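You operate a simulated robot arm through the tools that you are given. There is no shell and no other tool. Be economical: measure what you need, move in short steps, check, and stop when the job is done.

You are at the controls of a simulated robot arm. One attempt, no reset.

Task
Pour off the soaking water and scrub the saucepan clean.
Fine: water into the sink; pan back on the draining mat, which stays put; green scourer, back where it lay. What is to be rubbed or washed off counts as gone when no trace of it is left.

Only the result counts: the job must be done as asked and must still hold three seconds after the hand-in. Knocking over, shifting, dropping, spilling or breaking anything else fails it.

Robot
A 7-joint arm with a two-finger parallel gripper on a trunk, on a base that drives. Base frame: it is fixed to the floor where the robot stands at the start and does not move with it; the origin is under the middle of the robot, x ahead of it, y to its left, z up; the surface under the hand at the start is at about z = 900. Readings come in mm, rad, newtons and seconds.
With the tool pointing down near the work surface it reaches from about 360 to 760 mm from the robot's upright axis, wherever it stands. Its first joint turns from -2.496 to 2.496 rad. Payload 3 kg.
The tool frame sits at the grasp point between the pads (the TCP): z along the fingers, y along the line on which they close. The tips reach 30 mm beyond it. The gripper opens to 94 mm. The fingers are 28 mm wide and 10 mm thick; the gripper's body (50 by 96 mm) begins 55 mm behind the TCP.
Orientation is told as [roll, pitch, yaw] about the base's x, y, z axes, in that order, counted from this pose: with the fingers straight down and closing along the base's y, the tool's x points along the base's -x, its y along +y and its z along -z.

Tools
- The arm moves only by the tool jog_arm. Its arguments are lists of equal length, an entry for each row: "travel": the shift along the base's x, y, z in mm, a list of three; "turn": the turn, a rotation vector about the base's x, y, z in rad, a list of three; "fingers": the opening, from 0 (shut) to 1 (fully open). In form: {"travel": [[tx, ty, tz], ...], "turn": [[ax, ay, az], ...], "fingers": [fingers, ...]}. A call has 1 to 10 rows; each row shifts and turns the commanded pose from where the row before left it. A row lasts 0.2 s, in which the tool goes at most 50 mm and 0.15 rad; a call with a longer step from one row to the next is refused whole, and so is a gripper value outside its range. A pose out of reach is approached as far as the arm can. The call stops where the force on the tool passes 50 N (or 10 N more than at its start, if that is more) or the arm is blocked; 0.2 s more then pass. Each finger travels about 45 mm/s and halts on what it meets, pressing with about 33 N; the grip force reading is that of the motor and also rises with nothing between the fingers. The clock runs only during rows and for 0.2 s after the last one: add rows that do not move to give the fingers time. It gives the time, the measured TCP pose, the force on the tool (base axes), the opening and the grip force at its end, in the units of the frame above (readings bear some noise), with the torque about the TCP (base axes, N m) and any sound that the robot's microphone picked up, and new pictures: "pictures" is both (left out), scene, wrist or none.
- Cameras (640 x 400 px; columns grow to the right, rows downward): "scene" is now at [39.3, 129.1, 1737.5]; the picture's right is [-0.18, -0.98, 0.00], its down [-0.84, 0.15, -0.52] and it looks along [0.51, -0.09, -0.86] (base axes); focal length 257 px, centre (320, 200). "wrist" rides on the gripper at [76, 14, -102] in the tool frame; the picture's right is [-0.18, 0.98, 0.00], its down [-0.75, -0.14, -0.64] and it looks along [-0.63, -0.12, 0.77] (tool axes); focal length 243 px, centre (320, 200). There is no depth. A picture from a camera that has moved, and an enlarged one, comes with that camera's place and axes in the base frame and with its lens.
- lift_body(by): slides the trunk up (or, below 0, down) by that many mm; the arm and the scene camera ride with it, the base frame stays. It gives what a move gives, with no picture.
- drive_base(legs): drives the robot by 1 to 6 legs, each [ahead, left, turn to the left] in mm, mm and rad, along the robot's own axes; the way and the turn of a leg run together, so that a leg with both is an arc; at most 1500 mm and 3.142 rad a leg. The arm and the cameras ride along, it lands a little off, and it stops where it bumps. It gives what a move gives, and a new picture of the scene camera.
- head_to(pan, tilt): turns the head with the scene camera to pan (to the left, within 2.496 rad either way) and tilt (down, from -0.506 to 1.204), counted from straight ahead of the robot. It gives what a move gives, and a new picture of the scene camera.
- close_up(camera, box): a new picture of the part [left, top, right, bottom] of that camera's present view, enlarged. No time passes.
- hand_in(): hands the job in; it is judged then, once.

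Go step by step. Nothing tells you exact positions but the pictures and the camera data: compare them with the known pose of the tool, close in by small moves and look again before you grip or let go. The budget is 120 turns and 260 pictures, counting those below and the enlarged ones. Unless the task says otherwise, let go and move clear before handing in, and close with one line.

The tools are called after "Call:" as a command line: name --argument value ..., lists and objects as JSON in quotes. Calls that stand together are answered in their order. jog_arm: Moves the arm, as the interface text tells. Its arguments: {"type":"object","properties":{"travel":{"type":"array","items":{"type":"array","items":{"type":"number"}}},"turn":{"type":"array","items":{"type":"array","items":{"type":"number"}}},"fingers":{"type":"array","items":{"type":"number"}},"pictures":{"type":"string","enum":["both","scene","wrist","none"]}},"required":["travel","turn","fingers"]} The other tools are called the same way: lift_body (by) slides the trunk up or down; drive_base (legs) drives the base; head_to (pan, tilt) turns the head that bears the scene camera; close_up (camera, box) takes an enlarged picture of a part of a camera's view; hand_in () hands the job in.

At the start:

```text
time_s: 0.0
eef_pos: [521.6, -92.6, 1263.6]
ee_rot: [0.0, 0.001, -0.002]
force: [0.4, -0.6, 0.2]
moment: [0.01, 0.02, 0.07]
finger_gap: 93.9
finger_force: 0.0
trunk travel left (down, up): [-200.0, 190.0]
robot x, y, heading: [-1.0, -0.1, 0.002]
head pan, tilt: [-0.178, 1.025]
```

scene: 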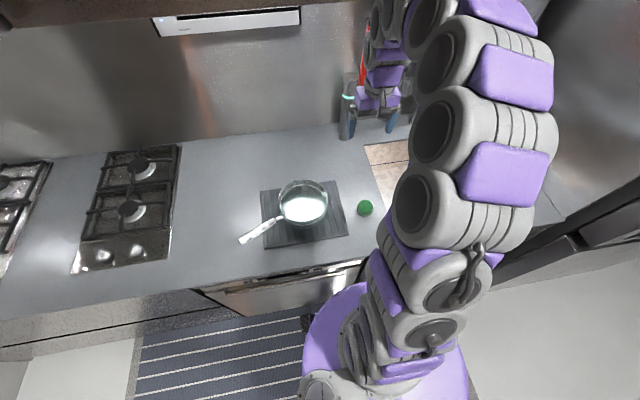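
wrist: 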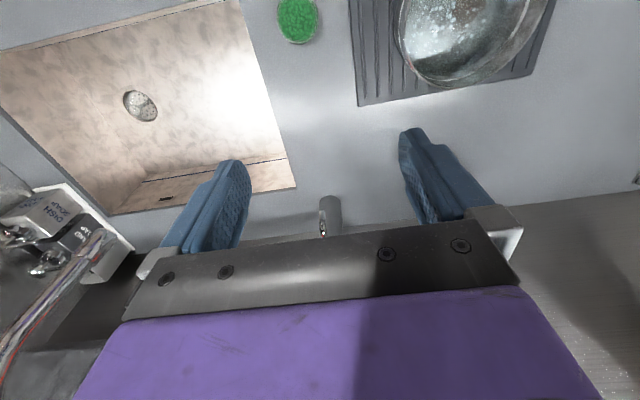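

I see a saucepan with water on a draining mat, a green scourer to its right, and the sink further right. I'll take enlarged views to locate them.

Call:
close_up --camera "scene" --box '[220, 150, 400, 262]'

Call:
close_up --camera "wrist" --box '[0, 0, 640, 240]'

```text
3.56 times, centred on (310, 206) of scene
camera zoom: at [39.3, 129.1, 1737.5], right [-0.18, -0.98, 0.0], down [-0.84, 0.15, -0.52], along [0.51, -0.09, -0.86], focal length 913 px, centre (356, 179)
```

zoom: 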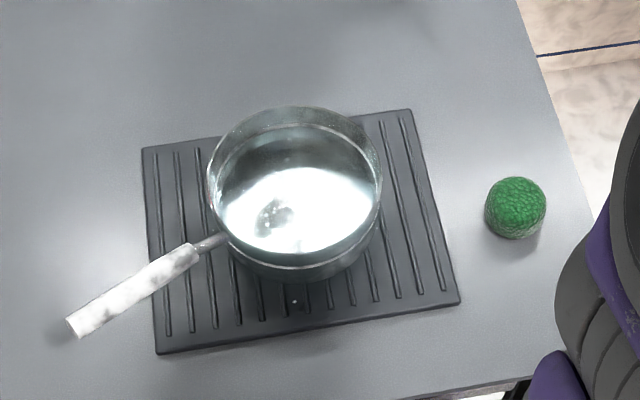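

```text
1.00 times, centred on (320, 120) of wrist (not enlarged: the box is as wide or as high as the picture)
camera zoom: at [445.3, -78.8, 1367.9], right [0.18, 0.98, 0.0], down [0.75, -0.14, 0.64], along [0.63, -0.12, -0.77], focal length 243 px, centre (320, 280)
```

zoom: 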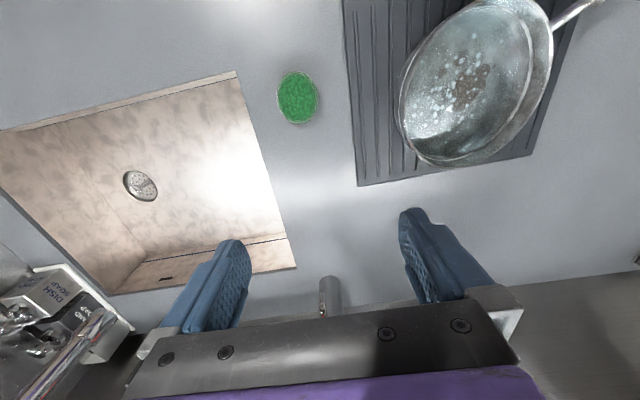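

Mat spans roughly x 380–620, y −37…262; pan centre is about (490,107) with its handle toward (385,320), the scourer at (464,−115), and the sink at x 419–780, y −690…−200. I'll move the hand above the handle, turned across it, to get a second view.

Call:
jog_arm --travel '[[-15, 48, -2], [-15, 47, -2], [-15, 47, -2], [-15, 47, -2], [-15, 47, -2], [-15, 47, -2], [-15, 47, -2], [-15, 47, 0]]' --turn '[[0, 0, -0.1425], [0, 0, -0.1425], [0, 0, -0.1425], [0, 0, -0.1425], [0, 0, -0.1425], [0, 0, -0.1425], [0, 0, -0.1425], [0, 0, -0.1425]]' --fingers '[1, 1, 1, 1, 1, 1, 1, 1]'

```text
refused: row 1 steps farther than a row can; nothing moved
```

Call:
jog_arm --travel '[[-13, 43, -2], [-13, 43, -2], [-13, 43, -2], [-13, 43, -2], [-13, 43, -2], [-13, 43, -2], [-13, 43, -2], [-13, 43, 0], [-13, 39, 0]]' --turn '[[0, 0, -0.127], [0, 0, -0.127], [0, 0, -0.127], [0, 0, -0.127], [0, 0, -0.127], [0, 0, -0.127], [0, 0, -0.127], [0, 0, -0.127], [0, 0, -0.127]]' --fingers '[1, 1, 1, 1, 1, 1, 1, 1, 1]'

```text
time_s: 2.0
eef_pos: [402.6, 293.6, 1248.0]
ee_rot: [-0.003, -0.002, -1.145]
force: [-0.6, 0.2, 0.7]
moment: [-0.02, -0.01, 0.01]
finger_gap: 93.9
finger_force: 0.0
trunk travel left (down, up): [-200.0, 190.0]
robot x, y, heading: [-1.5, 0.9, -0.0]
head pan, tilt: [-0.178, 1.025]
camera scene: at [37.9, 136.0, 1737.0], right [-0.18, -0.98, 0.0], down [-0.84, 0.15, -0.52], along [0.51, -0.1, -0.86], focal length 257 px, centre (320, 200)
camera wrist: at [383.9, 369.7, 1352.9], right [0.97, 0.24, 0.0], down [0.18, -0.74, 0.64], along [0.15, -0.63, -0.76], focal length 243 px, centre (320, 200)
```

scene: 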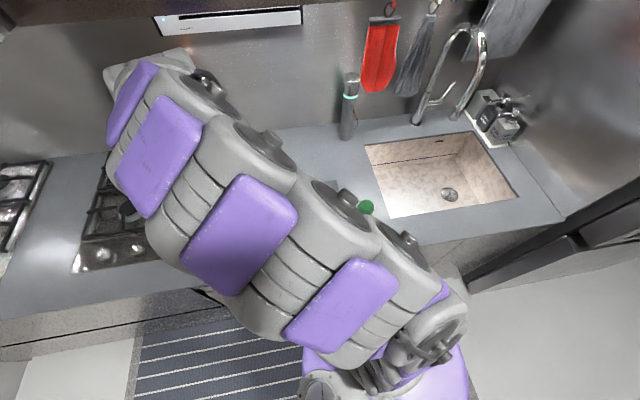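
wrist: 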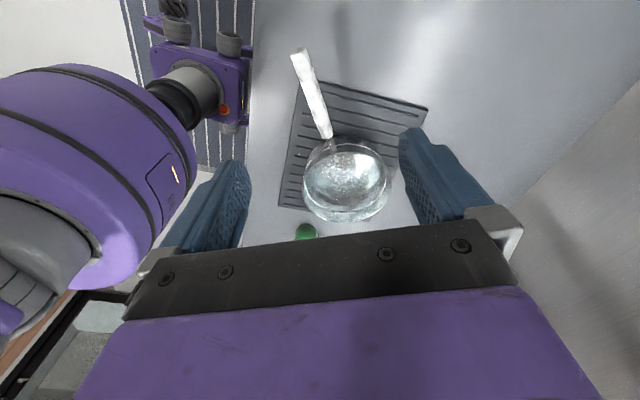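

The wrist camera now sees the pan and handle; I'll enlarge it.

Call:
close_up --camera "wrist" --box '[260, 30, 450, 240]'

Call:
close_up --camera "scene" --box '[330, 0, 570, 220]'

```text
1.90 times, centred on (355, 135) of wrist
camera zoom: at [383.9, 369.7, 1352.9], right [0.97, 0.24, 0.0], down [0.18, -0.74, 0.64], along [0.15, -0.63, -0.76], focal length 462 px, centre (253, 324)
```

zoom: 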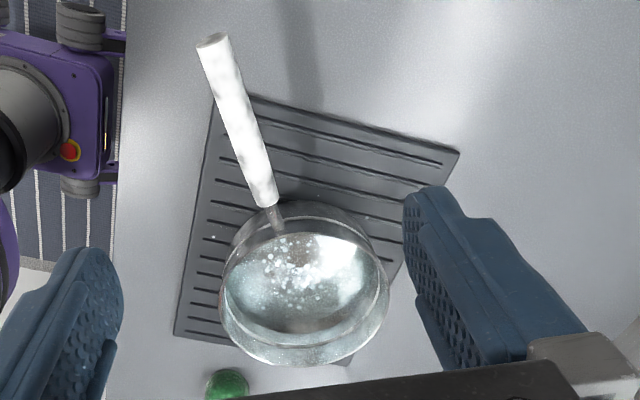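

```text
1.82 times, centred on (450, 110) of scene
camera zoom: at [37.9, 136.0, 1737.0], right [-0.18, -0.98, 0.0], down [-0.84, 0.15, -0.52], along [0.51, -0.1, -0.86], focal length 467 px, centre (84, 364)
```

zoom: 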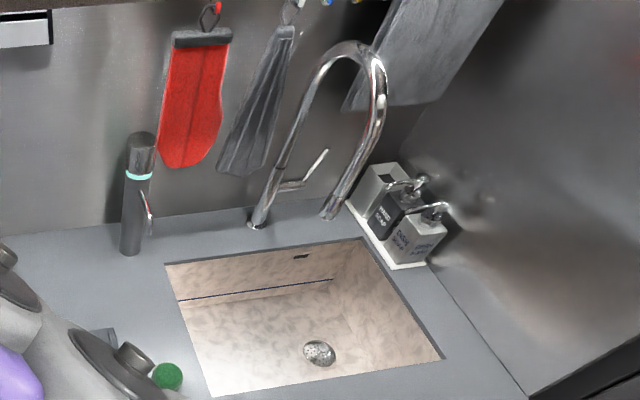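

The handle lies from (430,206,1000) to a tip at (369,312,1018), about 22 mm thick, and the rim is at about z 1000. I'll go above the handle, tilted 40° toward the pan.

Call:
jog_arm --travel '[[0, 0, 0], [1.8, -8.8, -16.8], [1.8, -8.8, -16.8], [1.8, -8.8, -16.8], [1.8, -8.8, -16.8], [1.8, -8.8, -16.8], [1.8, -8.8, -16.8], [1.8, -8.8, -16.8]]' --turn '[[0, 0, 0.098], [-0.0866, -0.05, 0], [-0.0866, -0.05, 0], [-0.0866, -0.05, 0], [-0.0866, -0.05, 0], [-0.0866, -0.05, 0], [-0.0866, -0.05, 0], [-0.0866, -0.05, 0]]' --fingers '[1, 1, 1, 1, 1, 1, 1, 1]'

```text
time_s: 3.8
eef_pos: [415.8, 230.4, 1132.5]
ee_rot: [-0.004, -0.702, -1.044]
force: [0.1, 0.0, 0.4]
moment: [-0.02, 0.0, 0.04]
finger_gap: 94.1
finger_force: 0.1
trunk travel left (down, up): [-200.0, 190.0]
robot x, y, heading: [0.9, -2.8, -0.002]
head pan, tilt: [-0.178, 1.025]
camera scene: at [38.5, 134.7, 1737.1], right [-0.18, -0.98, 0.0], down [-0.84, 0.15, -0.52], along [0.51, -0.09, -0.86], focal length 257 px, centre (320, 200)
camera wrist: at [366.1, 345.2, 1162.2], right [0.92, 0.37, 0.12], down [-0.04, -0.21, 0.98], along [0.39, -0.91, -0.18], focal length 243 px, centre (320, 200)
```

scene: 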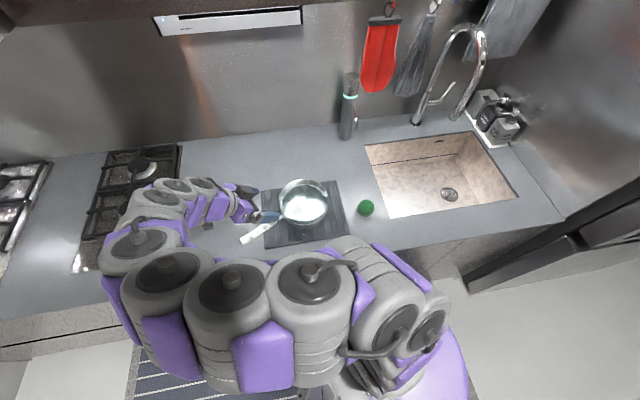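
wrist: 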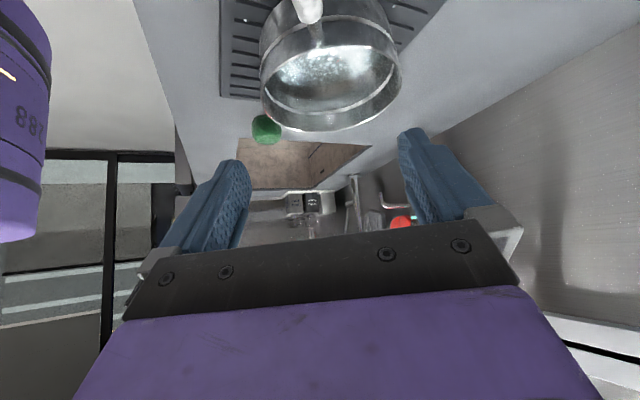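

The arm took up the pose. I'll lower straight down toward the handle and look.

Call:
jog_arm --travel '[[0, 0, -30], [0, 0, -30], [0, 0, -25]]' --turn '[[0, 0, 0], [0, 0, 0], [0, 0, 0]]' --fingers '[1, 1, 1]'

Call:
close_up --camera "scene" --box '[190, 150, 350, 250]'

```text
time_s: 4.6
eef_pos: [416.5, 230.4, 1047.7]
ee_rot: [-0.005, -0.7, -1.044]
force: [0.0, 0.0, -0.1]
moment: [-0.02, 0.0, -0.02]
finger_gap: 93.8
finger_force: 0.1
trunk travel left (down, up): [-200.0, 190.0]
robot x, y, heading: [-0.2, 3.0, -0.001]
head pan, tilt: [-0.178, 1.025]
camera scene: at [39.0, 134.7, 1737.1], right [-0.18, -0.98, 0.0], down [-0.84, 0.15, -0.52], along [0.51, -0.09, -0.86], focal length 257 px, centre (320, 200)
camera wrist: at [366.8, 345.9, 1077.8], right [0.92, 0.37, 0.11], down [-0.04, -0.21, 0.98], along [0.39, -0.91, -0.18], focal length 243 px, centre (320, 200)
```

scene: 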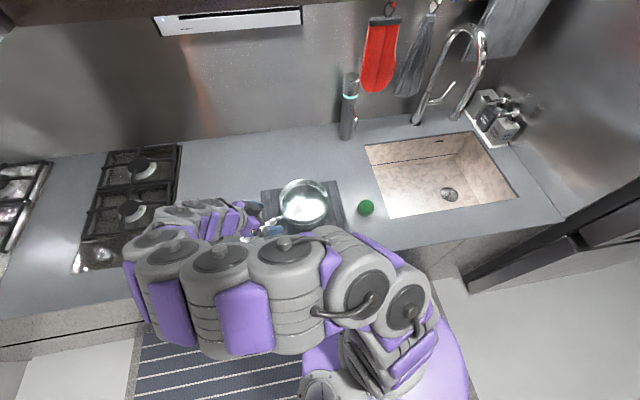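
wrist: 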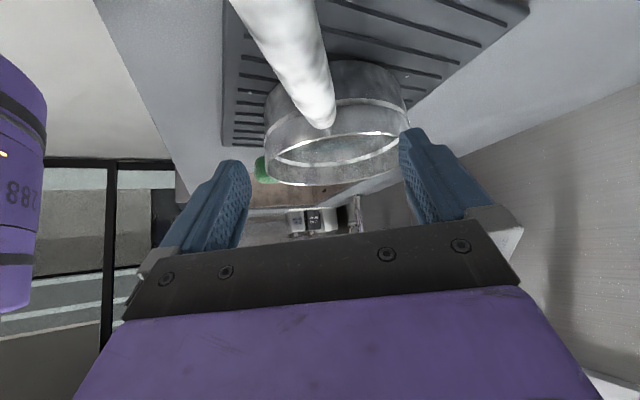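

```text
4.00 times, centred on (270, 200) of scene
camera zoom: at [39.0, 134.7, 1737.1], right [-0.18, -0.98, 0.0], down [-0.84, 0.15, -0.52], along [0.51, -0.09, -0.86], focal length 1028 px, centre (520, 200)
```

zoom: 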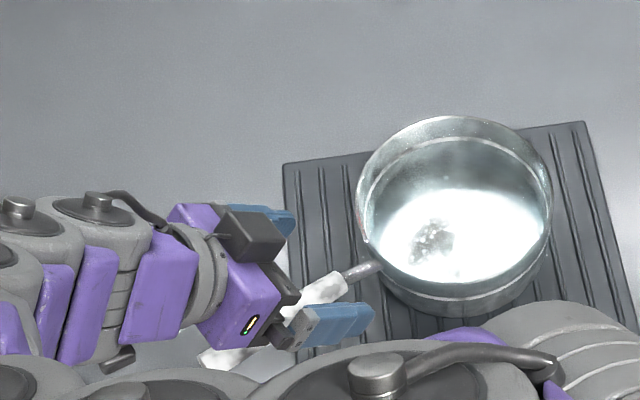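

The handle lies between the fingers, a few mm off centre. I'll lower onto it.

Call:
jog_arm --travel '[[3, 1, -15], [0, 0, -15], [0, 0, -8]]' --turn '[[0, 0, 0], [0, 0, 0], [0, 0, 0]]' --fingers '[1, 1, 1]'

Call:
close_up --camera "scene" --box '[190, 150, 350, 250]'

```text
time_s: 5.4
eef_pos: [419.4, 229.2, 1009.3]
ee_rot: [-0.003, -0.699, -1.044]
force: [-0.1, 0.2, -1.4]
moment: [0.0, 0.0, 0.0]
finger_gap: 94.1
finger_force: 0.1
trunk travel left (down, up): [-200.0, 190.0]
robot x, y, heading: [2.7, -1.1, 0.003]
head pan, tilt: [-0.178, 1.025]
camera scene: at [38.6, 134.5, 1737.1], right [-0.18, -0.98, 0.0], down [-0.84, 0.15, -0.52], along [0.51, -0.09, -0.86], focal length 257 px, centre (320, 200)
camera wrist: at [368.0, 344.7, 1039.8], right [0.92, 0.37, 0.12], down [-0.04, -0.21, 0.98], along [0.39, -0.9, -0.18], focal length 243 px, centre (320, 200)
```

scene: 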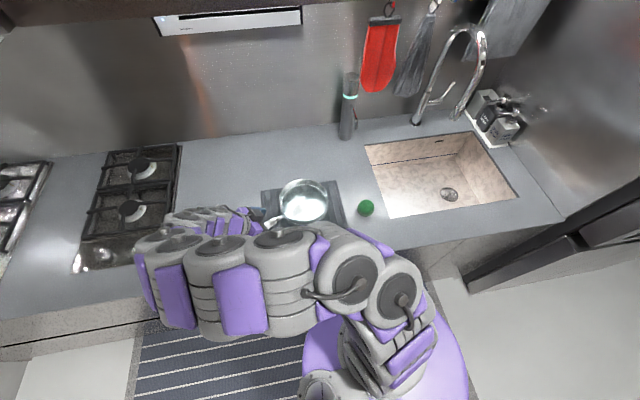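
wrist: 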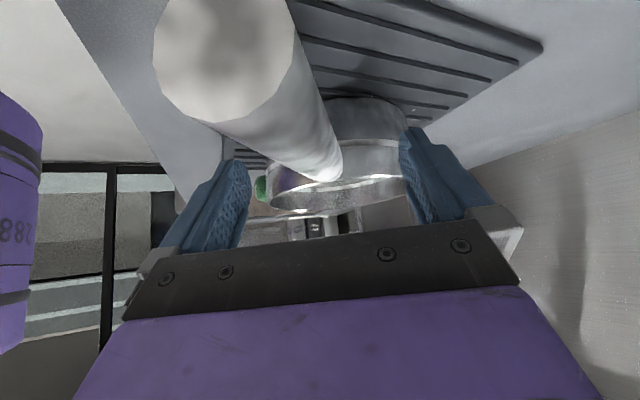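

```text
4.00 times, centred on (270, 200) of scene
camera zoom: at [38.6, 134.5, 1737.1], right [-0.18, -0.98, 0.0], down [-0.84, 0.15, -0.52], along [0.51, -0.09, -0.86], focal length 1028 px, centre (520, 200)
```

zoom: 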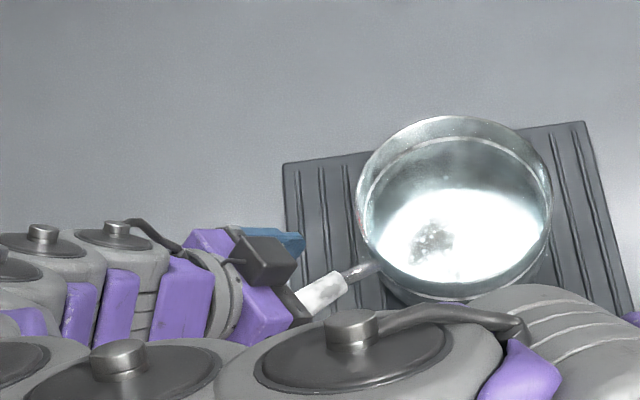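

The handle is still about 10 mm below the grasp point. I'll lower a bit more and close.

Call:
jog_arm --travel '[[1, 0, -9], [0, 0, 0], [0, 0, 0], [0, 0, 0], [0, 0, 0], [0, 0, 0], [0, 0, 0], [0, 0, 0]]' --turn '[[0, 0, 0], [0, 0, 0], [0, 0, 0], [0, 0, 0], [0, 0, 0], [0, 0, 0], [0, 0, 0], [0, 0, 0]]' --fingers '[1, 0.6, 0.4, 0.2, 0, 0, 0, 0]'

```text
time_s: 7.2
eef_pos: [419.4, 230.3, 1000.7]
ee_rot: [-0.005, -0.702, -1.044]
force: [3.4, 3.5, 1.2]
moment: [0.05, -0.04, 0.12]
finger_gap: 28.0
finger_force: 33.3
trunk travel left (down, up): [-200.0, 190.0]
robot x, y, heading: [-0.5, -1.5, -0.003]
head pan, tilt: [-0.178, 1.025]
camera scene: at [38.9, 135.6, 1737.1], right [-0.18, -0.98, 0.0], down [-0.84, 0.15, -0.52], along [0.51, -0.1, -0.86], focal length 257 px, centre (320, 200)
camera wrist: at [369.1, 344.4, 1031.7], right [0.92, 0.37, 0.12], down [-0.04, -0.21, 0.98], along [0.39, -0.9, -0.18], focal length 243 px, centre (320, 200)
```

scene: 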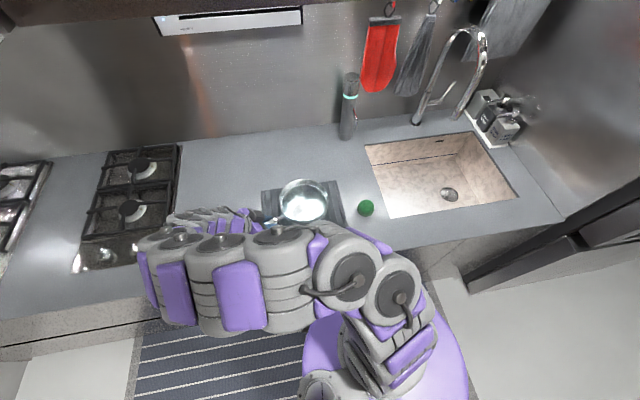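
wrist: 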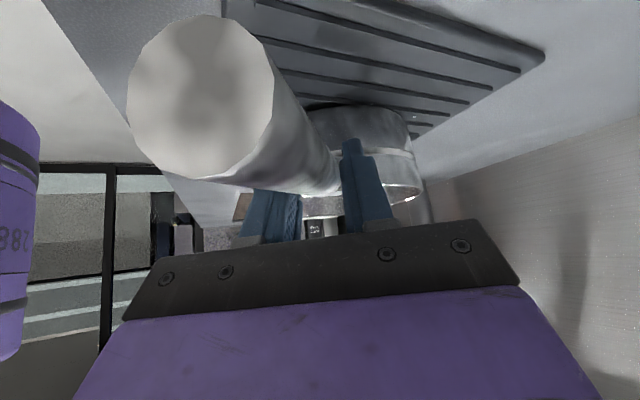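

Gripped at 28 mm. I'll make a small test lift, watching for slip and moment.

Call:
jog_arm --travel '[[0, 0, 2], [0, 0, 2], [0, 0, 2], [0, 0, 2], [0, 0, 0]]' --turn '[[0, 0, 0], [0, 0, 0], [0, 0, 0], [0, 0, 0], [0, 0, 0]]' --fingers '[0, 0, 0, 0, 0]'

Call:
close_up --camera "scene" --box '[230, 150, 390, 250]'

```text
time_s: 8.4
eef_pos: [421.5, 230.2, 1007.0]
ee_rot: [-0.004, -0.698, -1.044]
force: [0.5, -1.7, -9.1]
moment: [0.63, 0.37, 0.0]
finger_gap: 27.7
finger_force: 33.1
trunk travel left (down, up): [-200.0, 190.0]
robot x, y, heading: [-0.2, -0.2, 0.001]
head pan, tilt: [-0.178, 1.025]
camera scene: at [39.8, 134.6, 1737.0], right [-0.18, -0.98, 0.0], down [-0.84, 0.15, -0.52], along [0.51, -0.09, -0.86], focal length 257 px, centre (320, 200)
camera wrist: at [370.1, 345.2, 1038.9], right [0.92, 0.37, 0.12], down [-0.04, -0.21, 0.98], along [0.39, -0.9, -0.18], focal length 243 px, centre (320, 200)
```

scene: 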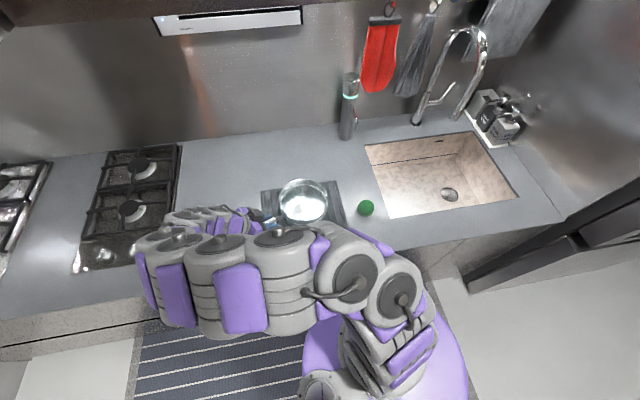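
wrist: 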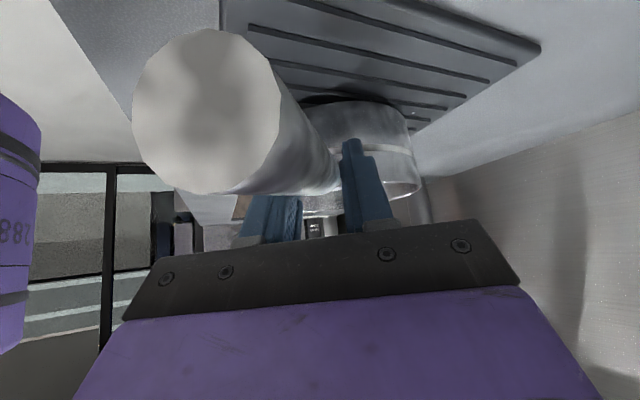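

```text
4.00 times, centred on (310, 200) of scene
camera zoom: at [39.8, 134.6, 1737.0], right [-0.18, -0.98, 0.0], down [-0.84, 0.15, -0.52], along [0.51, -0.09, -0.86], focal length 1028 px, centre (360, 200)
```

zoom: 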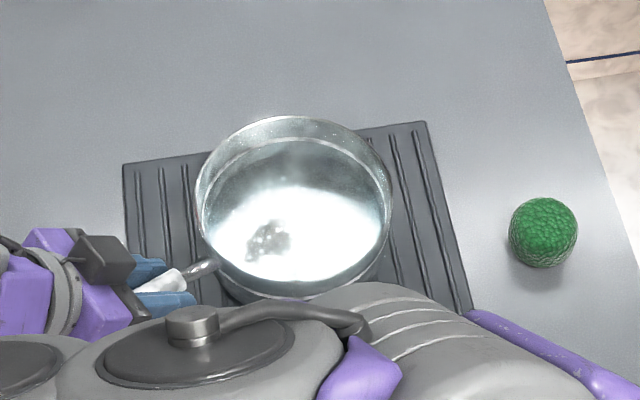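

The handle rotated slightly in the grip as the pan sagged. I'll put it back, move the grip nearer the pan, and tilt more so the palm bears on the handle and blocks the sag.

Call:
jog_arm --travel '[[0, 0, -3], [-1, 0, -3], [0, 0, 0], [0, 0, 0], [0, 0, 0], [4, -7, -1], [4, -7, -1]]' --turn '[[0, 0, 0], [0, 0, 0], [0, 0, 0], [0, 0, 0], [0, 0, 0], [0, 0, 0], [0, 0, 0]]' --fingers '[0, 0, 0.4, 0.5, 0.5, 0.5, 0.5]'

Call:
jog_arm --travel '[[0, 0, 0], [0, 0, 0], [0, 0, 0]]' --turn '[[-0.026, -0.015, 0], [-0.026, -0.015, 0], [-0.026, -0.015, 0]]' --fingers '[0.5, 0.5, 0.5]'

```text
time_s: 10.0
eef_pos: [427.1, 216.0, 1001.0]
ee_rot: [-0.003, -0.7, -1.045]
force: [0.4, -0.2, -0.3]
moment: [0.01, 0.0, 0.02]
finger_gap: 47.2
finger_force: 0.0
trunk travel left (down, up): [-200.0, 190.0]
robot x, y, heading: [-0.9, -0.4, -0.006]
head pan, tilt: [-0.178, 1.025]
camera scene: at [38.6, 134.1, 1737.2], right [-0.18, -0.98, 0.0], down [-0.84, 0.15, -0.52], along [0.51, -0.09, -0.86], focal length 257 px, centre (320, 200)
camera wrist: at [375.8, 330.8, 1032.0], right [0.92, 0.37, 0.12], down [-0.04, -0.21, 0.98], along [0.39, -0.9, -0.18], focal length 243 px, centre (320, 200)
```

scene: 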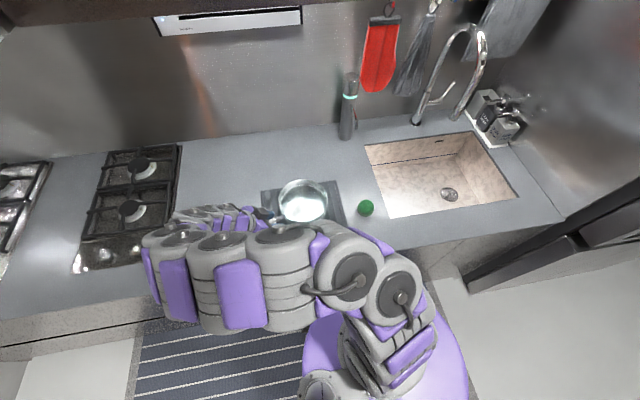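
wrist: 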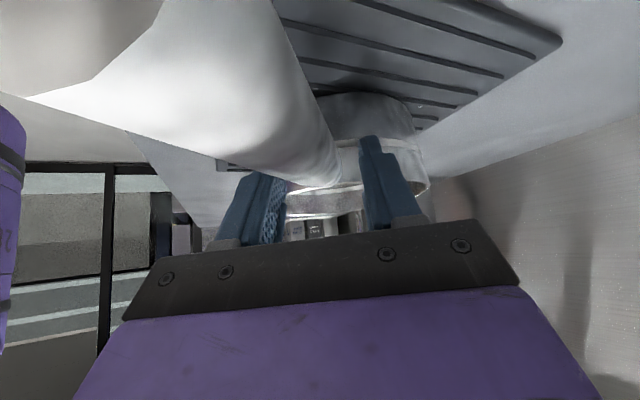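

```text
time_s: 10.8
eef_pos: [427.0, 216.6, 1000.5]
ee_rot: [-0.005, -0.794, -1.045]
force: [-0.9, -0.8, -0.4]
moment: [-0.02, 0.0, 0.0]
finger_gap: 46.9
finger_force: 0.2
trunk travel left (down, up): [-200.0, 190.0]
robot x, y, heading: [-0.2, 0.3, -0.004]
head pan, tilt: [-0.178, 1.025]
camera scene: at [38.6, 134.4, 1737.1], right [-0.18, -0.98, 0.0], down [-0.84, 0.15, -0.52], along [0.51, -0.09, -0.86], focal length 257 px, centre (320, 200)
camera wrist: at [375.5, 333.0, 1020.0], right [0.92, 0.38, 0.13], down [-0.08, -0.13, 0.99], along [0.39, -0.92, -0.09], focal length 243 px, centre (320, 200)
```

scene: 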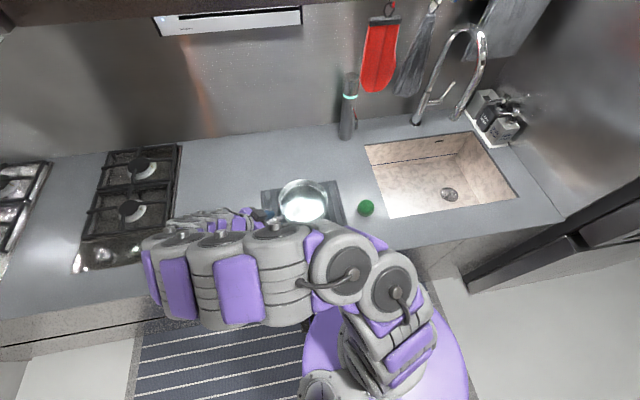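
wrist: 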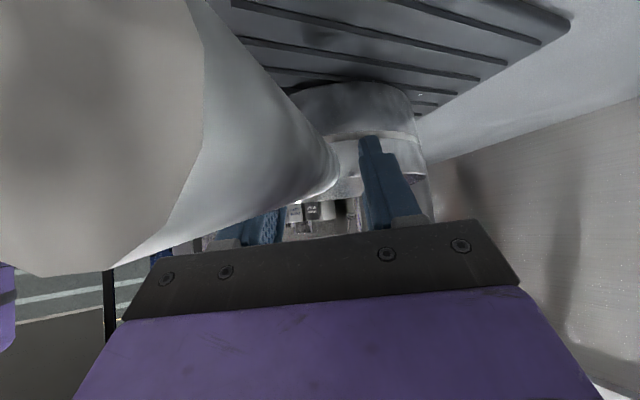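

No palm contact yet, so I'll lower gently until the palm bears on the handle.

Call:
jog_arm --travel '[[0, 0, -2], [0, 0, -2], [0, 0, -1], [0, 0, -1]]' --turn '[[0, 0, 0], [0, 0, 0], [0, 0, 0], [0, 0, 0]]' --fingers '[0.5, 0.5, 0.5, 0.5]' --pictures "wrist"

```text
time_s: 11.8
eef_pos: [427.9, 215.5, 993.7]
ee_rot: [-0.005, -0.791, -1.043]
force: [0.4, 0.4, -0.4]
moment: [-0.01, -0.01, 0.0]
finger_gap: 46.8
finger_force: 0.0
trunk travel left (down, up): [-200.0, 190.0]
robot x, y, heading: [-0.5, -0.6, 0.003]
head pan, tilt: [-0.178, 1.025]
camera wrist: at [376.0, 332.5, 1014.3], right [0.92, 0.38, 0.13], down [-0.08, -0.13, 0.99], along [0.39, -0.92, -0.09], focal length 243 px, centre (320, 200)
```

wrist: 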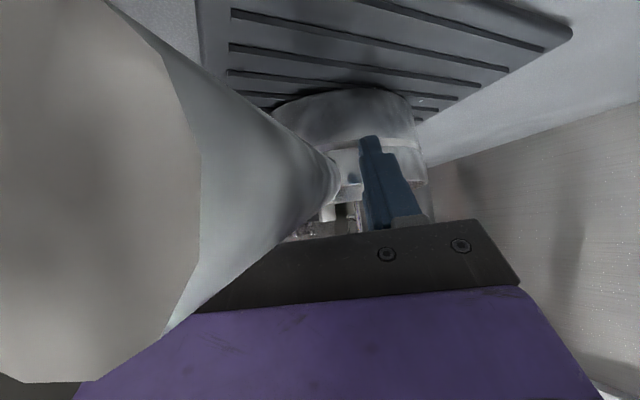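

Call:
jog_arm --travel '[[0, 0, -1], [0, 0, -1], [0, 0, -1]]' --turn '[[0, 0, 0], [0, 0, 0], [0, 0, 0]]' --fingers '[0.5, 0.5, 0.5]' --pictures "wrist"

```text
time_s: 12.6
eef_pos: [427.6, 215.3, 992.3]
ee_rot: [-0.004, -0.789, -1.045]
force: [0.1, 1.1, 1.1]
moment: [0.0, -0.02, -0.03]
finger_gap: 47.0
finger_force: 0.0
trunk travel left (down, up): [-200.0, 190.0]
robot x, y, heading: [2.2, -2.5, -0.001]
head pan, tilt: [-0.178, 1.025]
camera wrist: at [375.8, 332.4, 1011.6], right [0.92, 0.38, 0.13], down [-0.08, -0.13, 0.99], along [0.39, -0.92, -0.09], focal length 243 px, centre (320, 200)
```

wrist: 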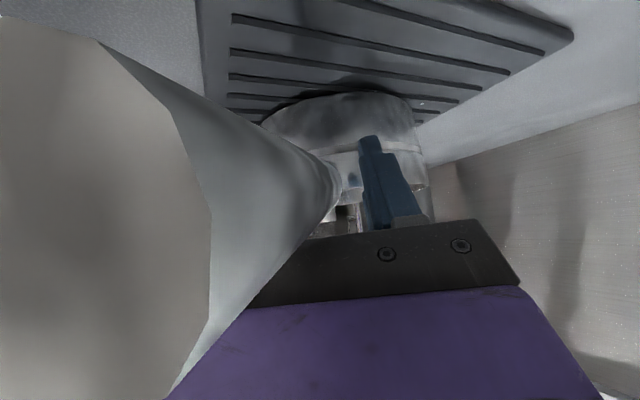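

Call:
jog_arm --travel '[[0, 0, -1], [0, 0, -1], [0, 0, 0]]' --turn '[[0, 0, 0], [0, 0, 0], [0, 0, 0]]' --fingers '[0.5, 0.5, 0.5]' --pictures "wrist"

```text
time_s: 13.4
eef_pos: [426.6, 216.9, 990.3]
ee_rot: [-0.005, -0.792, -1.044]
force: [-1.3, 3.1, 6.3]
moment: [0.25, 0.15, -0.02]
finger_gap: 47.1
finger_force: 0.0
trunk travel left (down, up): [-200.0, 190.0]
robot x, y, heading: [1.4, -1.1, -0.0]
head pan, tilt: [-0.178, 1.025]
camera wrist: at [375.3, 334.1, 1009.1], right [0.92, 0.38, 0.13], down [-0.08, -0.13, 0.99], along [0.39, -0.92, -0.09], focal length 243 px, centre (320, 200)
```

wrist: 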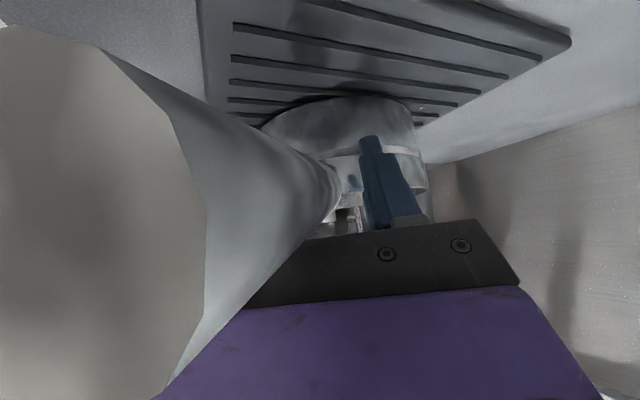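

The palm now bears on the handle with 6 N. Closing the fingers.

Call:
jog_arm --travel '[[0, 0, 0], [0, 0, 0], [0, 0, 0], [0, 0, 0]]' --turn '[[0, 0, 0], [0, 0, 0], [0, 0, 0], [0, 0, 0]]' --fingers '[0.3, 0.1, 0, 0]' --pictures "none"

Call:
jog_arm --travel '[[0, 0, 3], [0, 0, 3], [0, 0, 3], [0, 0, 3], [0, 0, 0]]' --turn '[[0, 0, 0], [0, 0, 0], [0, 0, 0], [0, 0, 0], [0, 0, 0]]' --fingers '[0, 0, 0, 0, 0]'

Call:
close_up --camera "scene" --box '[230, 150, 390, 250]'

```text
time_s: 14.4
eef_pos: [427.4, 216.8, 989.9]
ee_rot: [-0.003, -0.791, -1.043]
force: [1.0, 3.1, 7.0]
moment: [0.23, 0.09, 0.12]
finger_gap: 28.1
finger_force: 33.3
trunk travel left (down, up): [-200.0, 190.0]
robot x, y, heading: [0.4, -0.3, -0.003]
head pan, tilt: [-0.178, 1.025]
```

```text
time_s: 15.6
eef_pos: [427.3, 215.0, 1000.7]
ee_rot: [-0.005, -0.791, -1.043]
force: [0.2, 0.3, -10.4]
moment: [0.75, 0.46, 0.07]
finger_gap: 27.7
finger_force: 33.5
trunk travel left (down, up): [-200.0, 190.0]
robot x, y, heading: [2.3, 1.9, -0.004]
head pan, tilt: [-0.178, 1.025]
camera scene: at [40.1, 134.8, 1737.0], right [-0.18, -0.98, 0.0], down [-0.84, 0.15, -0.52], along [0.51, -0.09, -0.86], focal length 257 px, centre (320, 200)
camera wrist: at [375.9, 332.7, 1021.4], right [0.92, 0.38, 0.13], down [-0.08, -0.13, 0.99], along [0.39, -0.92, -0.09], focal length 243 px, centre (320, 200)
```

scene: 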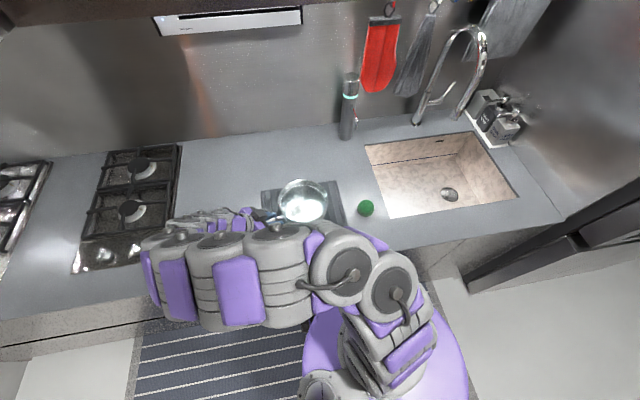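
wrist: 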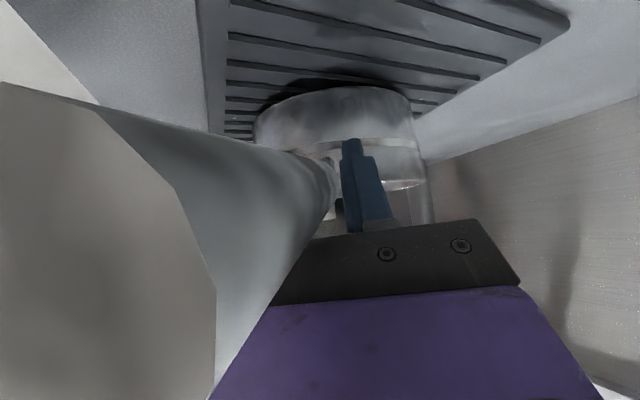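

```text
4.00 times, centred on (310, 200) of scene
camera zoom: at [40.1, 134.8, 1737.0], right [-0.18, -0.98, 0.0], down [-0.84, 0.15, -0.52], along [0.51, -0.09, -0.86], focal length 1028 px, centre (360, 200)
```

zoom: 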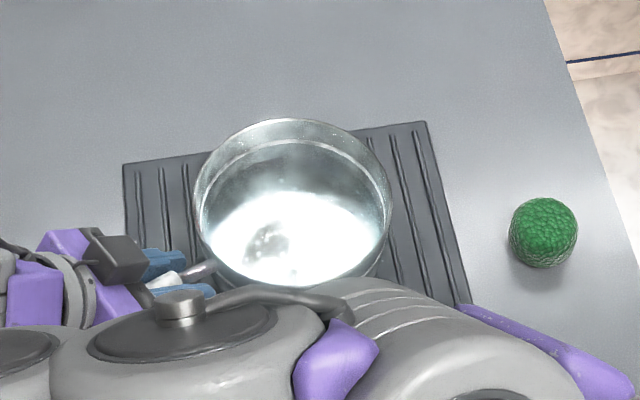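

Force is about 10 N. I'll lift a bit more to see whether the pan is free and level.

Call:
jog_arm --travel '[[0, 0, 4], [0, 0, 4], [0, 0, 4], [0, 0, 4], [0, 0, 4], [0, 0, 0], [0, 0, 0]]' --turn '[[0, 0, 0], [0, 0, 0], [0, 0, 0], [0, 0, 0], [0, 0, 0], [0, 0, 0], [0, 0, 0]]' --fingers '[0, 0, 0, 0, 0, 0, 0]'

Call:
close_up --camera "scene" --box '[230, 150, 390, 250]'

```text
time_s: 17.2
eef_pos: [426.1, 216.7, 1020.1]
ee_rot: [-0.005, -0.79, -1.044]
force: [0.0, -0.3, -11.1]
moment: [0.78, 0.46, 0.01]
finger_gap: 27.7
finger_force: 33.2
trunk travel left (down, up): [-200.0, 190.0]
robot x, y, heading: [-0.8, 2.1, 0.004]
head pan, tilt: [-0.178, 1.025]
camera scene: at [39.9, 135.0, 1737.0], right [-0.18, -0.98, 0.0], down [-0.84, 0.15, -0.52], along [0.51, -0.09, -0.86], focal length 257 px, centre (320, 200)
camera wrist: at [374.8, 332.9, 1040.1], right [0.92, 0.38, 0.13], down [-0.08, -0.13, 0.99], along [0.39, -0.92, -0.09], focal length 243 px, centre (320, 200)
```

scene: 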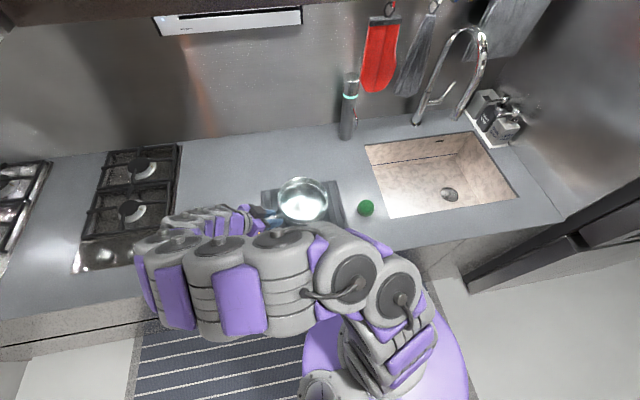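
wrist: 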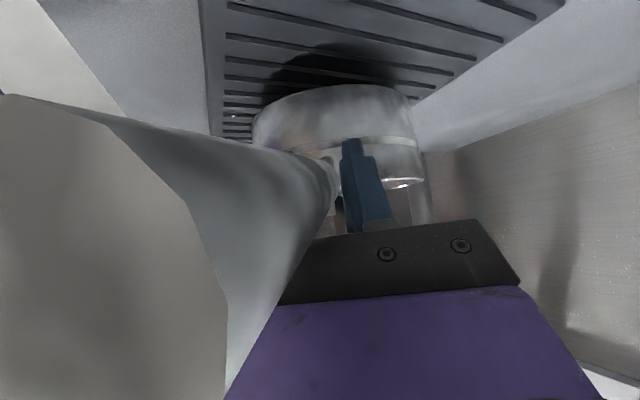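

```text
4.00 times, centred on (310, 200) of scene
camera zoom: at [39.9, 135.0, 1737.0], right [-0.18, -0.98, 0.0], down [-0.84, 0.15, -0.52], along [0.51, -0.09, -0.86], focal length 1028 px, centre (360, 200)
```

zoom: 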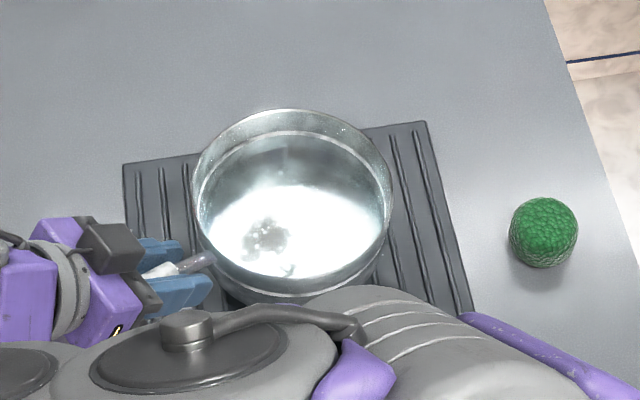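

The pan is free, level and held (11 N). I'll raise it and carry it slowly toward the sink, keeping the orientation fixed.

Call:
jog_arm --travel '[[0, 0, 10], [0, 0, 20], [0, 0, 20], [0, 0, 15], [2, -10, 5], [4, -20, 0], [6, -28, 0], [6, -28, 0], [6, -28, 0], [4, -20, 0]]' --turn '[[0, 0, 0], [0, 0, 0], [0, 0, 0], [0, 0, 0], [0, 0, 0], [0, 0, 0], [0, 0, 0], [0, 0, 0], [0, 0, 0], [0, 0, 0]]' --fingers '[0, 0, 0, 0, 0, 0, 0, 0, 0, 0]'

```text
time_s: 19.4
eef_pos: [457.5, 81.8, 1093.1]
ee_rot: [-0.003, -0.792, -1.042]
force: [-0.1, 0.7, -10.8]
moment: [0.79, 0.46, 0.0]
finger_gap: 27.8
finger_force: 32.1
trunk travel left (down, up): [-200.0, 190.0]
robot x, y, heading: [0.6, 4.1, -0.001]
head pan, tilt: [-0.178, 1.025]
camera scene: at [40.5, 132.1, 1737.2], right [-0.18, -0.98, 0.0], down [-0.84, 0.15, -0.52], along [0.51, -0.09, -0.86], focal length 257 px, centre (320, 200)
camera wrist: at [404.5, 198.7, 1111.4], right [0.92, 0.38, 0.13], down [-0.08, -0.13, 0.99], along [0.39, -0.92, -0.09], focal length 243 px, centre (320, 200)
```

scene: 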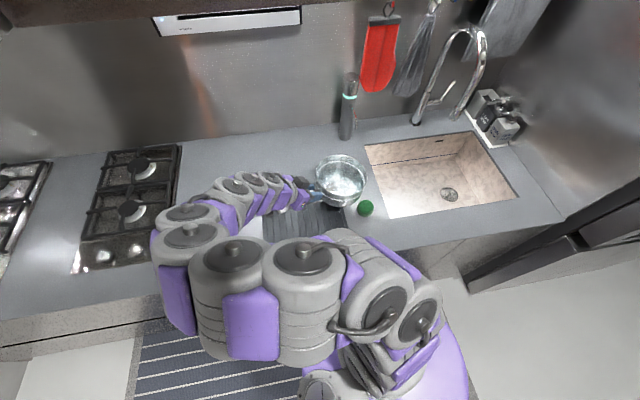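
wrist: 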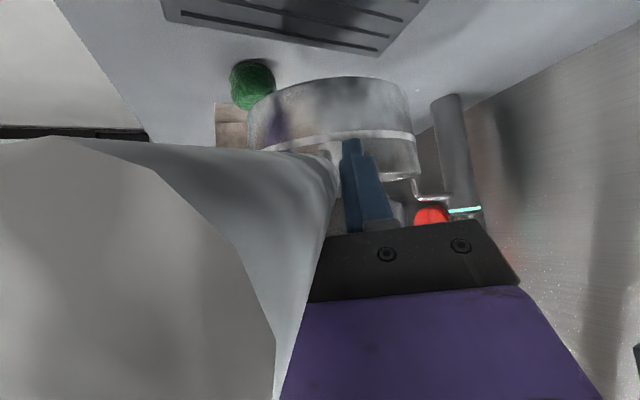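

Carrying well. I'll continue to the spot over the sink, staying clear of the tap.

Call:
jog_arm --travel '[[2, -12, 0], [5, -24, 0], [6, -30, 0], [6, -32, 0], [6, -32, 0], [6, -32, 0], [6, -30, 0], [4, -20, 0], [2, -10, 0]]' --turn '[[0, 0, 0], [0, 0, 0], [0, 0, 0], [0, 0, 0], [0, 0, 0], [0, 0, 0], [0, 0, 0], [0, 0, 0], [0, 0, 0]]' --fingers '[0, 0, 0, 0, 0, 0, 0, 0, 0]'

```text
time_s: 21.4
eef_pos: [498.8, -139.2, 1092.0]
ee_rot: [-0.004, -0.79, -1.043]
force: [-0.2, 0.3, -10.4]
moment: [0.76, 0.44, -0.02]
finger_gap: 27.9
finger_force: 33.2
trunk travel left (down, up): [-200.0, 190.0]
robot x, y, heading: [-0.2, 2.2, 0.002]
head pan, tilt: [-0.178, 1.025]
camera scene: at [41.0, 129.1, 1737.4], right [-0.18, -0.98, 0.0], down [-0.84, 0.15, -0.52], along [0.51, -0.09, -0.86], focal length 257 px, centre (320, 200)
camera wrist: at [447.2, -21.9, 1111.7], right [0.92, 0.38, 0.13], down [-0.08, -0.13, 0.99], along [0.39, -0.92, -0.09], focal length 243 px, centre (320, 200)
```

scene: 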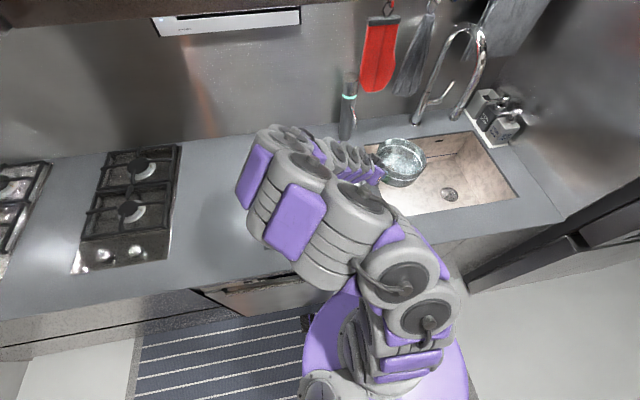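
wrist: 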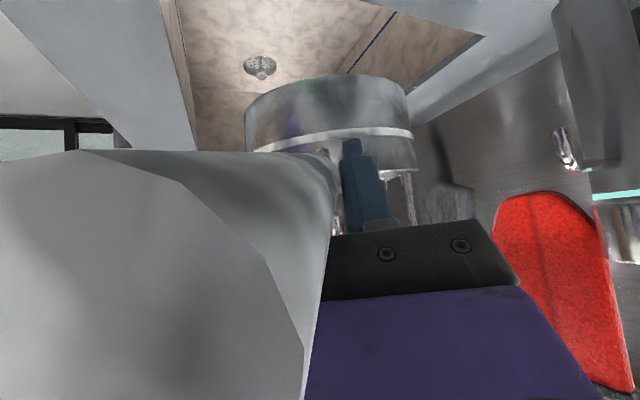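

Nearly there; continue to the pour position.

Call:
jog_arm --travel '[[3, -12, 0], [5, -24, 0], [6, -28, 0], [6, -28, 0], [6, -28, 0], [4, -20, 0], [3, -12, 0]]' --turn '[[0, 0, 0], [0, 0, 0], [0, 0, 0], [0, 0, 0], [0, 0, 0], [0, 0, 0], [0, 0, 0]]' --fingers '[0, 0, 0, 0, 0, 0, 0]'

Call:
close_up --camera "scene" --box '[330, 40, 570, 220]'

```text
time_s: 23.0
eef_pos: [530.4, -294.8, 1092.0]
ee_rot: [-0.003, -0.79, -1.044]
force: [-0.5, -0.2, -11.5]
moment: [0.77, 0.46, 0.01]
finger_gap: 27.9
finger_force: 33.1
trunk travel left (down, up): [-200.0, 190.0]
robot x, y, heading: [3.3, 0.9, 0.002]
head pan, tilt: [-0.178, 1.025]
camera scene: at [41.6, 126.2, 1737.6], right [-0.18, -0.98, 0.0], down [-0.84, 0.15, -0.52], along [0.51, -0.09, -0.86], focal length 257 px, centre (320, 200)
camera wrist: at [478.9, -178.6, 1111.0], right [0.92, 0.38, 0.13], down [-0.08, -0.14, 0.99], along [0.39, -0.91, -0.09], focal length 243 px, centre (320, 200)
```

scene: 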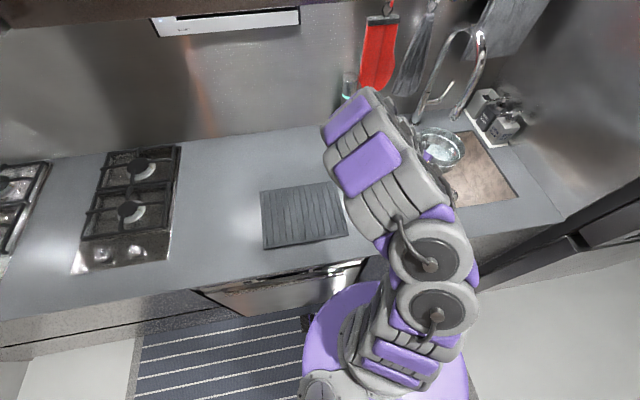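
wrist: 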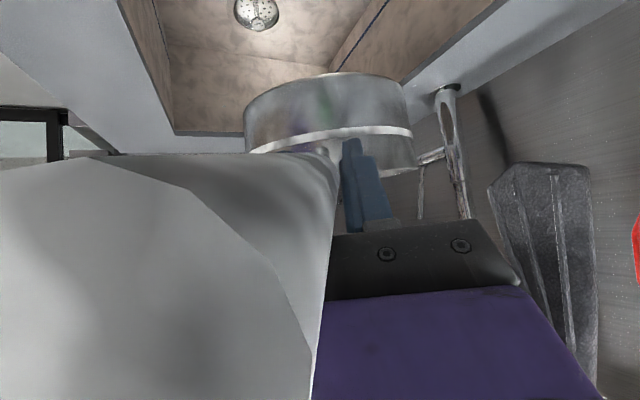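

```text
2.22 times, centred on (450, 130) of scene
camera zoom: at [41.6, 126.2, 1737.6], right [-0.18, -0.98, 0.0], down [-0.84, 0.15, -0.52], along [0.51, -0.09, -0.86], focal length 571 px, centre (31, 356)
```

zoom: 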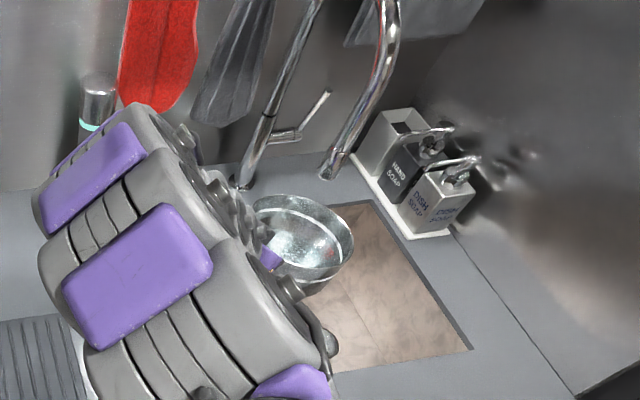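

The pan is over the sink. I'll lower a little and start tipping about the handle axis, pouring toward the robot side of the sink.

Call:
jog_arm --travel '[[0, 0, -10], [0, 0, -10], [0, 0, -10], [0, 0, -5], [0, 0, 0], [0, 0, 0], [0, 0, 0]]' --turn '[[0.015, -0.026, 0], [0.03, -0.052, 0], [0.04, -0.069, 0], [0.04, -0.069, 0], [0.04, -0.069, 0], [0.03, -0.052, 0], [0.02, -0.035, 0]]' --fingers '[0, 0, 0, 0, 0, 0, 0]'

Call:
close_up --camera "scene" --box '[330, 40, 570, 220]'

```text
time_s: 24.6
eef_pos: [530.6, -293.7, 1055.6]
ee_rot: [0.576, -0.703, -1.443]
force: [-0.3, -0.7, -11.1]
moment: [0.62, 0.61, -0.01]
finger_gap: 28.2
finger_force: 32.7
trunk travel left (down, up): [-200.0, 190.0]
robot x, y, heading: [2.4, 1.4, 0.006]
head pan, tilt: [-0.178, 1.025]
camera scene: at [40.9, 125.6, 1737.7], right [-0.18, -0.98, 0.0], down [-0.84, 0.15, -0.52], along [0.51, -0.09, -0.86], focal length 257 px, centre (320, 200)
camera wrist: at [471.6, -181.6, 1079.0], right [0.79, 0.31, 0.53], down [-0.43, -0.33, 0.84], along [0.43, -0.89, -0.13], focal length 243 px, centre (320, 200)
```

scene: 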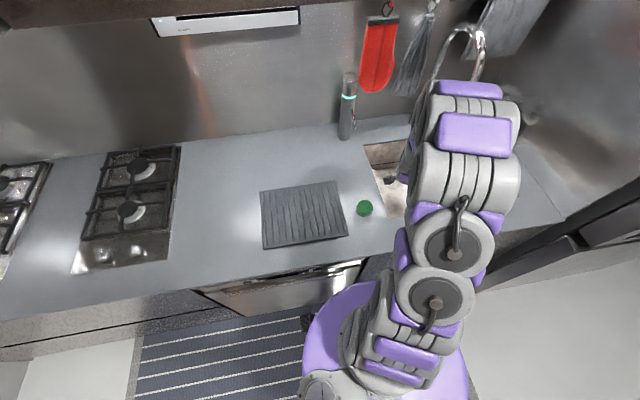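
wrist: 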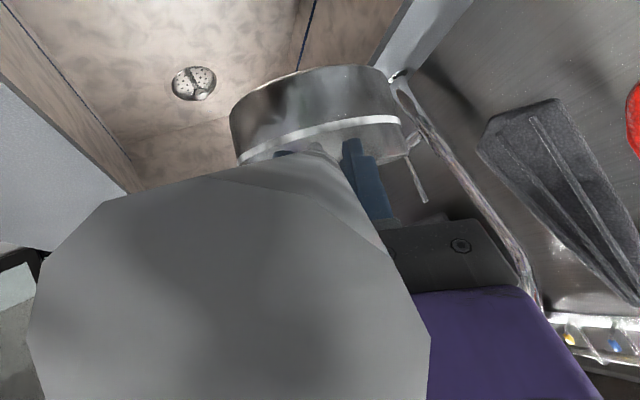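

```text
2.22 times, centred on (450, 130) of scene
camera zoom: at [40.9, 125.6, 1737.7], right [-0.18, -0.98, 0.0], down [-0.84, 0.15, -0.52], along [0.51, -0.09, -0.86], focal length 571 px, centre (31, 356)
```

zoom: 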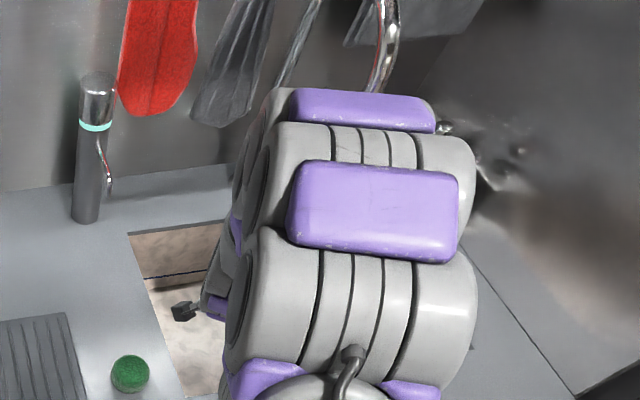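

Tipping is under way with no slip in roll. I'll continue slowly.

Call:
jog_arm --travel '[[0, 0, 0], [0, 0, 0], [0, 0, 0], [0, 0, 0], [0, 0, 0], [0, 0, 0]]' --turn '[[0.02, -0.035, 0], [0.03, -0.052, 0], [0.03, -0.052, 0], [0.03, -0.052, 0], [0.03, -0.052, 0], [0.02, -0.035, 0]]' --fingers '[0, 0, 0, 0, 0, 0]'

```text
time_s: 26.0
eef_pos: [532.2, -293.5, 1057.2]
ee_rot: [0.924, -0.55, -1.649]
force: [0.7, 0.2, -0.6]
moment: [-0.03, 0.02, 0.01]
finger_gap: 0.0
finger_force: 32.4
trunk travel left (down, up): [-200.0, 190.0]
robot x, y, heading: [2.7, -1.1, -0.003]
head pan, tilt: [-0.178, 1.025]
camera scene: at [39.0, 126.8, 1737.8], right [-0.18, -0.98, 0.0], down [-0.84, 0.15, -0.52], along [0.51, -0.09, -0.86], focal length 257 px, centre (320, 200)
camera wrist: at [466.0, -184.9, 1081.6], right [0.61, 0.2, 0.77], down [-0.64, -0.45, 0.63], along [0.47, -0.87, -0.15], focal length 243 px, centre (320, 200)
```

scene: 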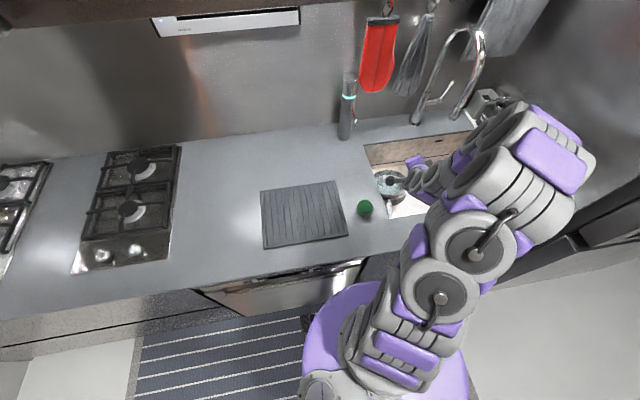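
wrist: 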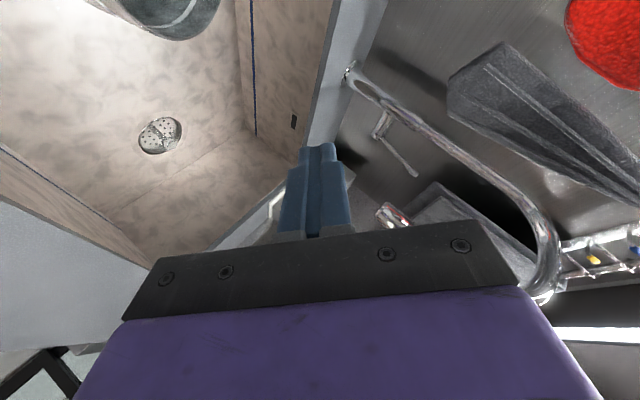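

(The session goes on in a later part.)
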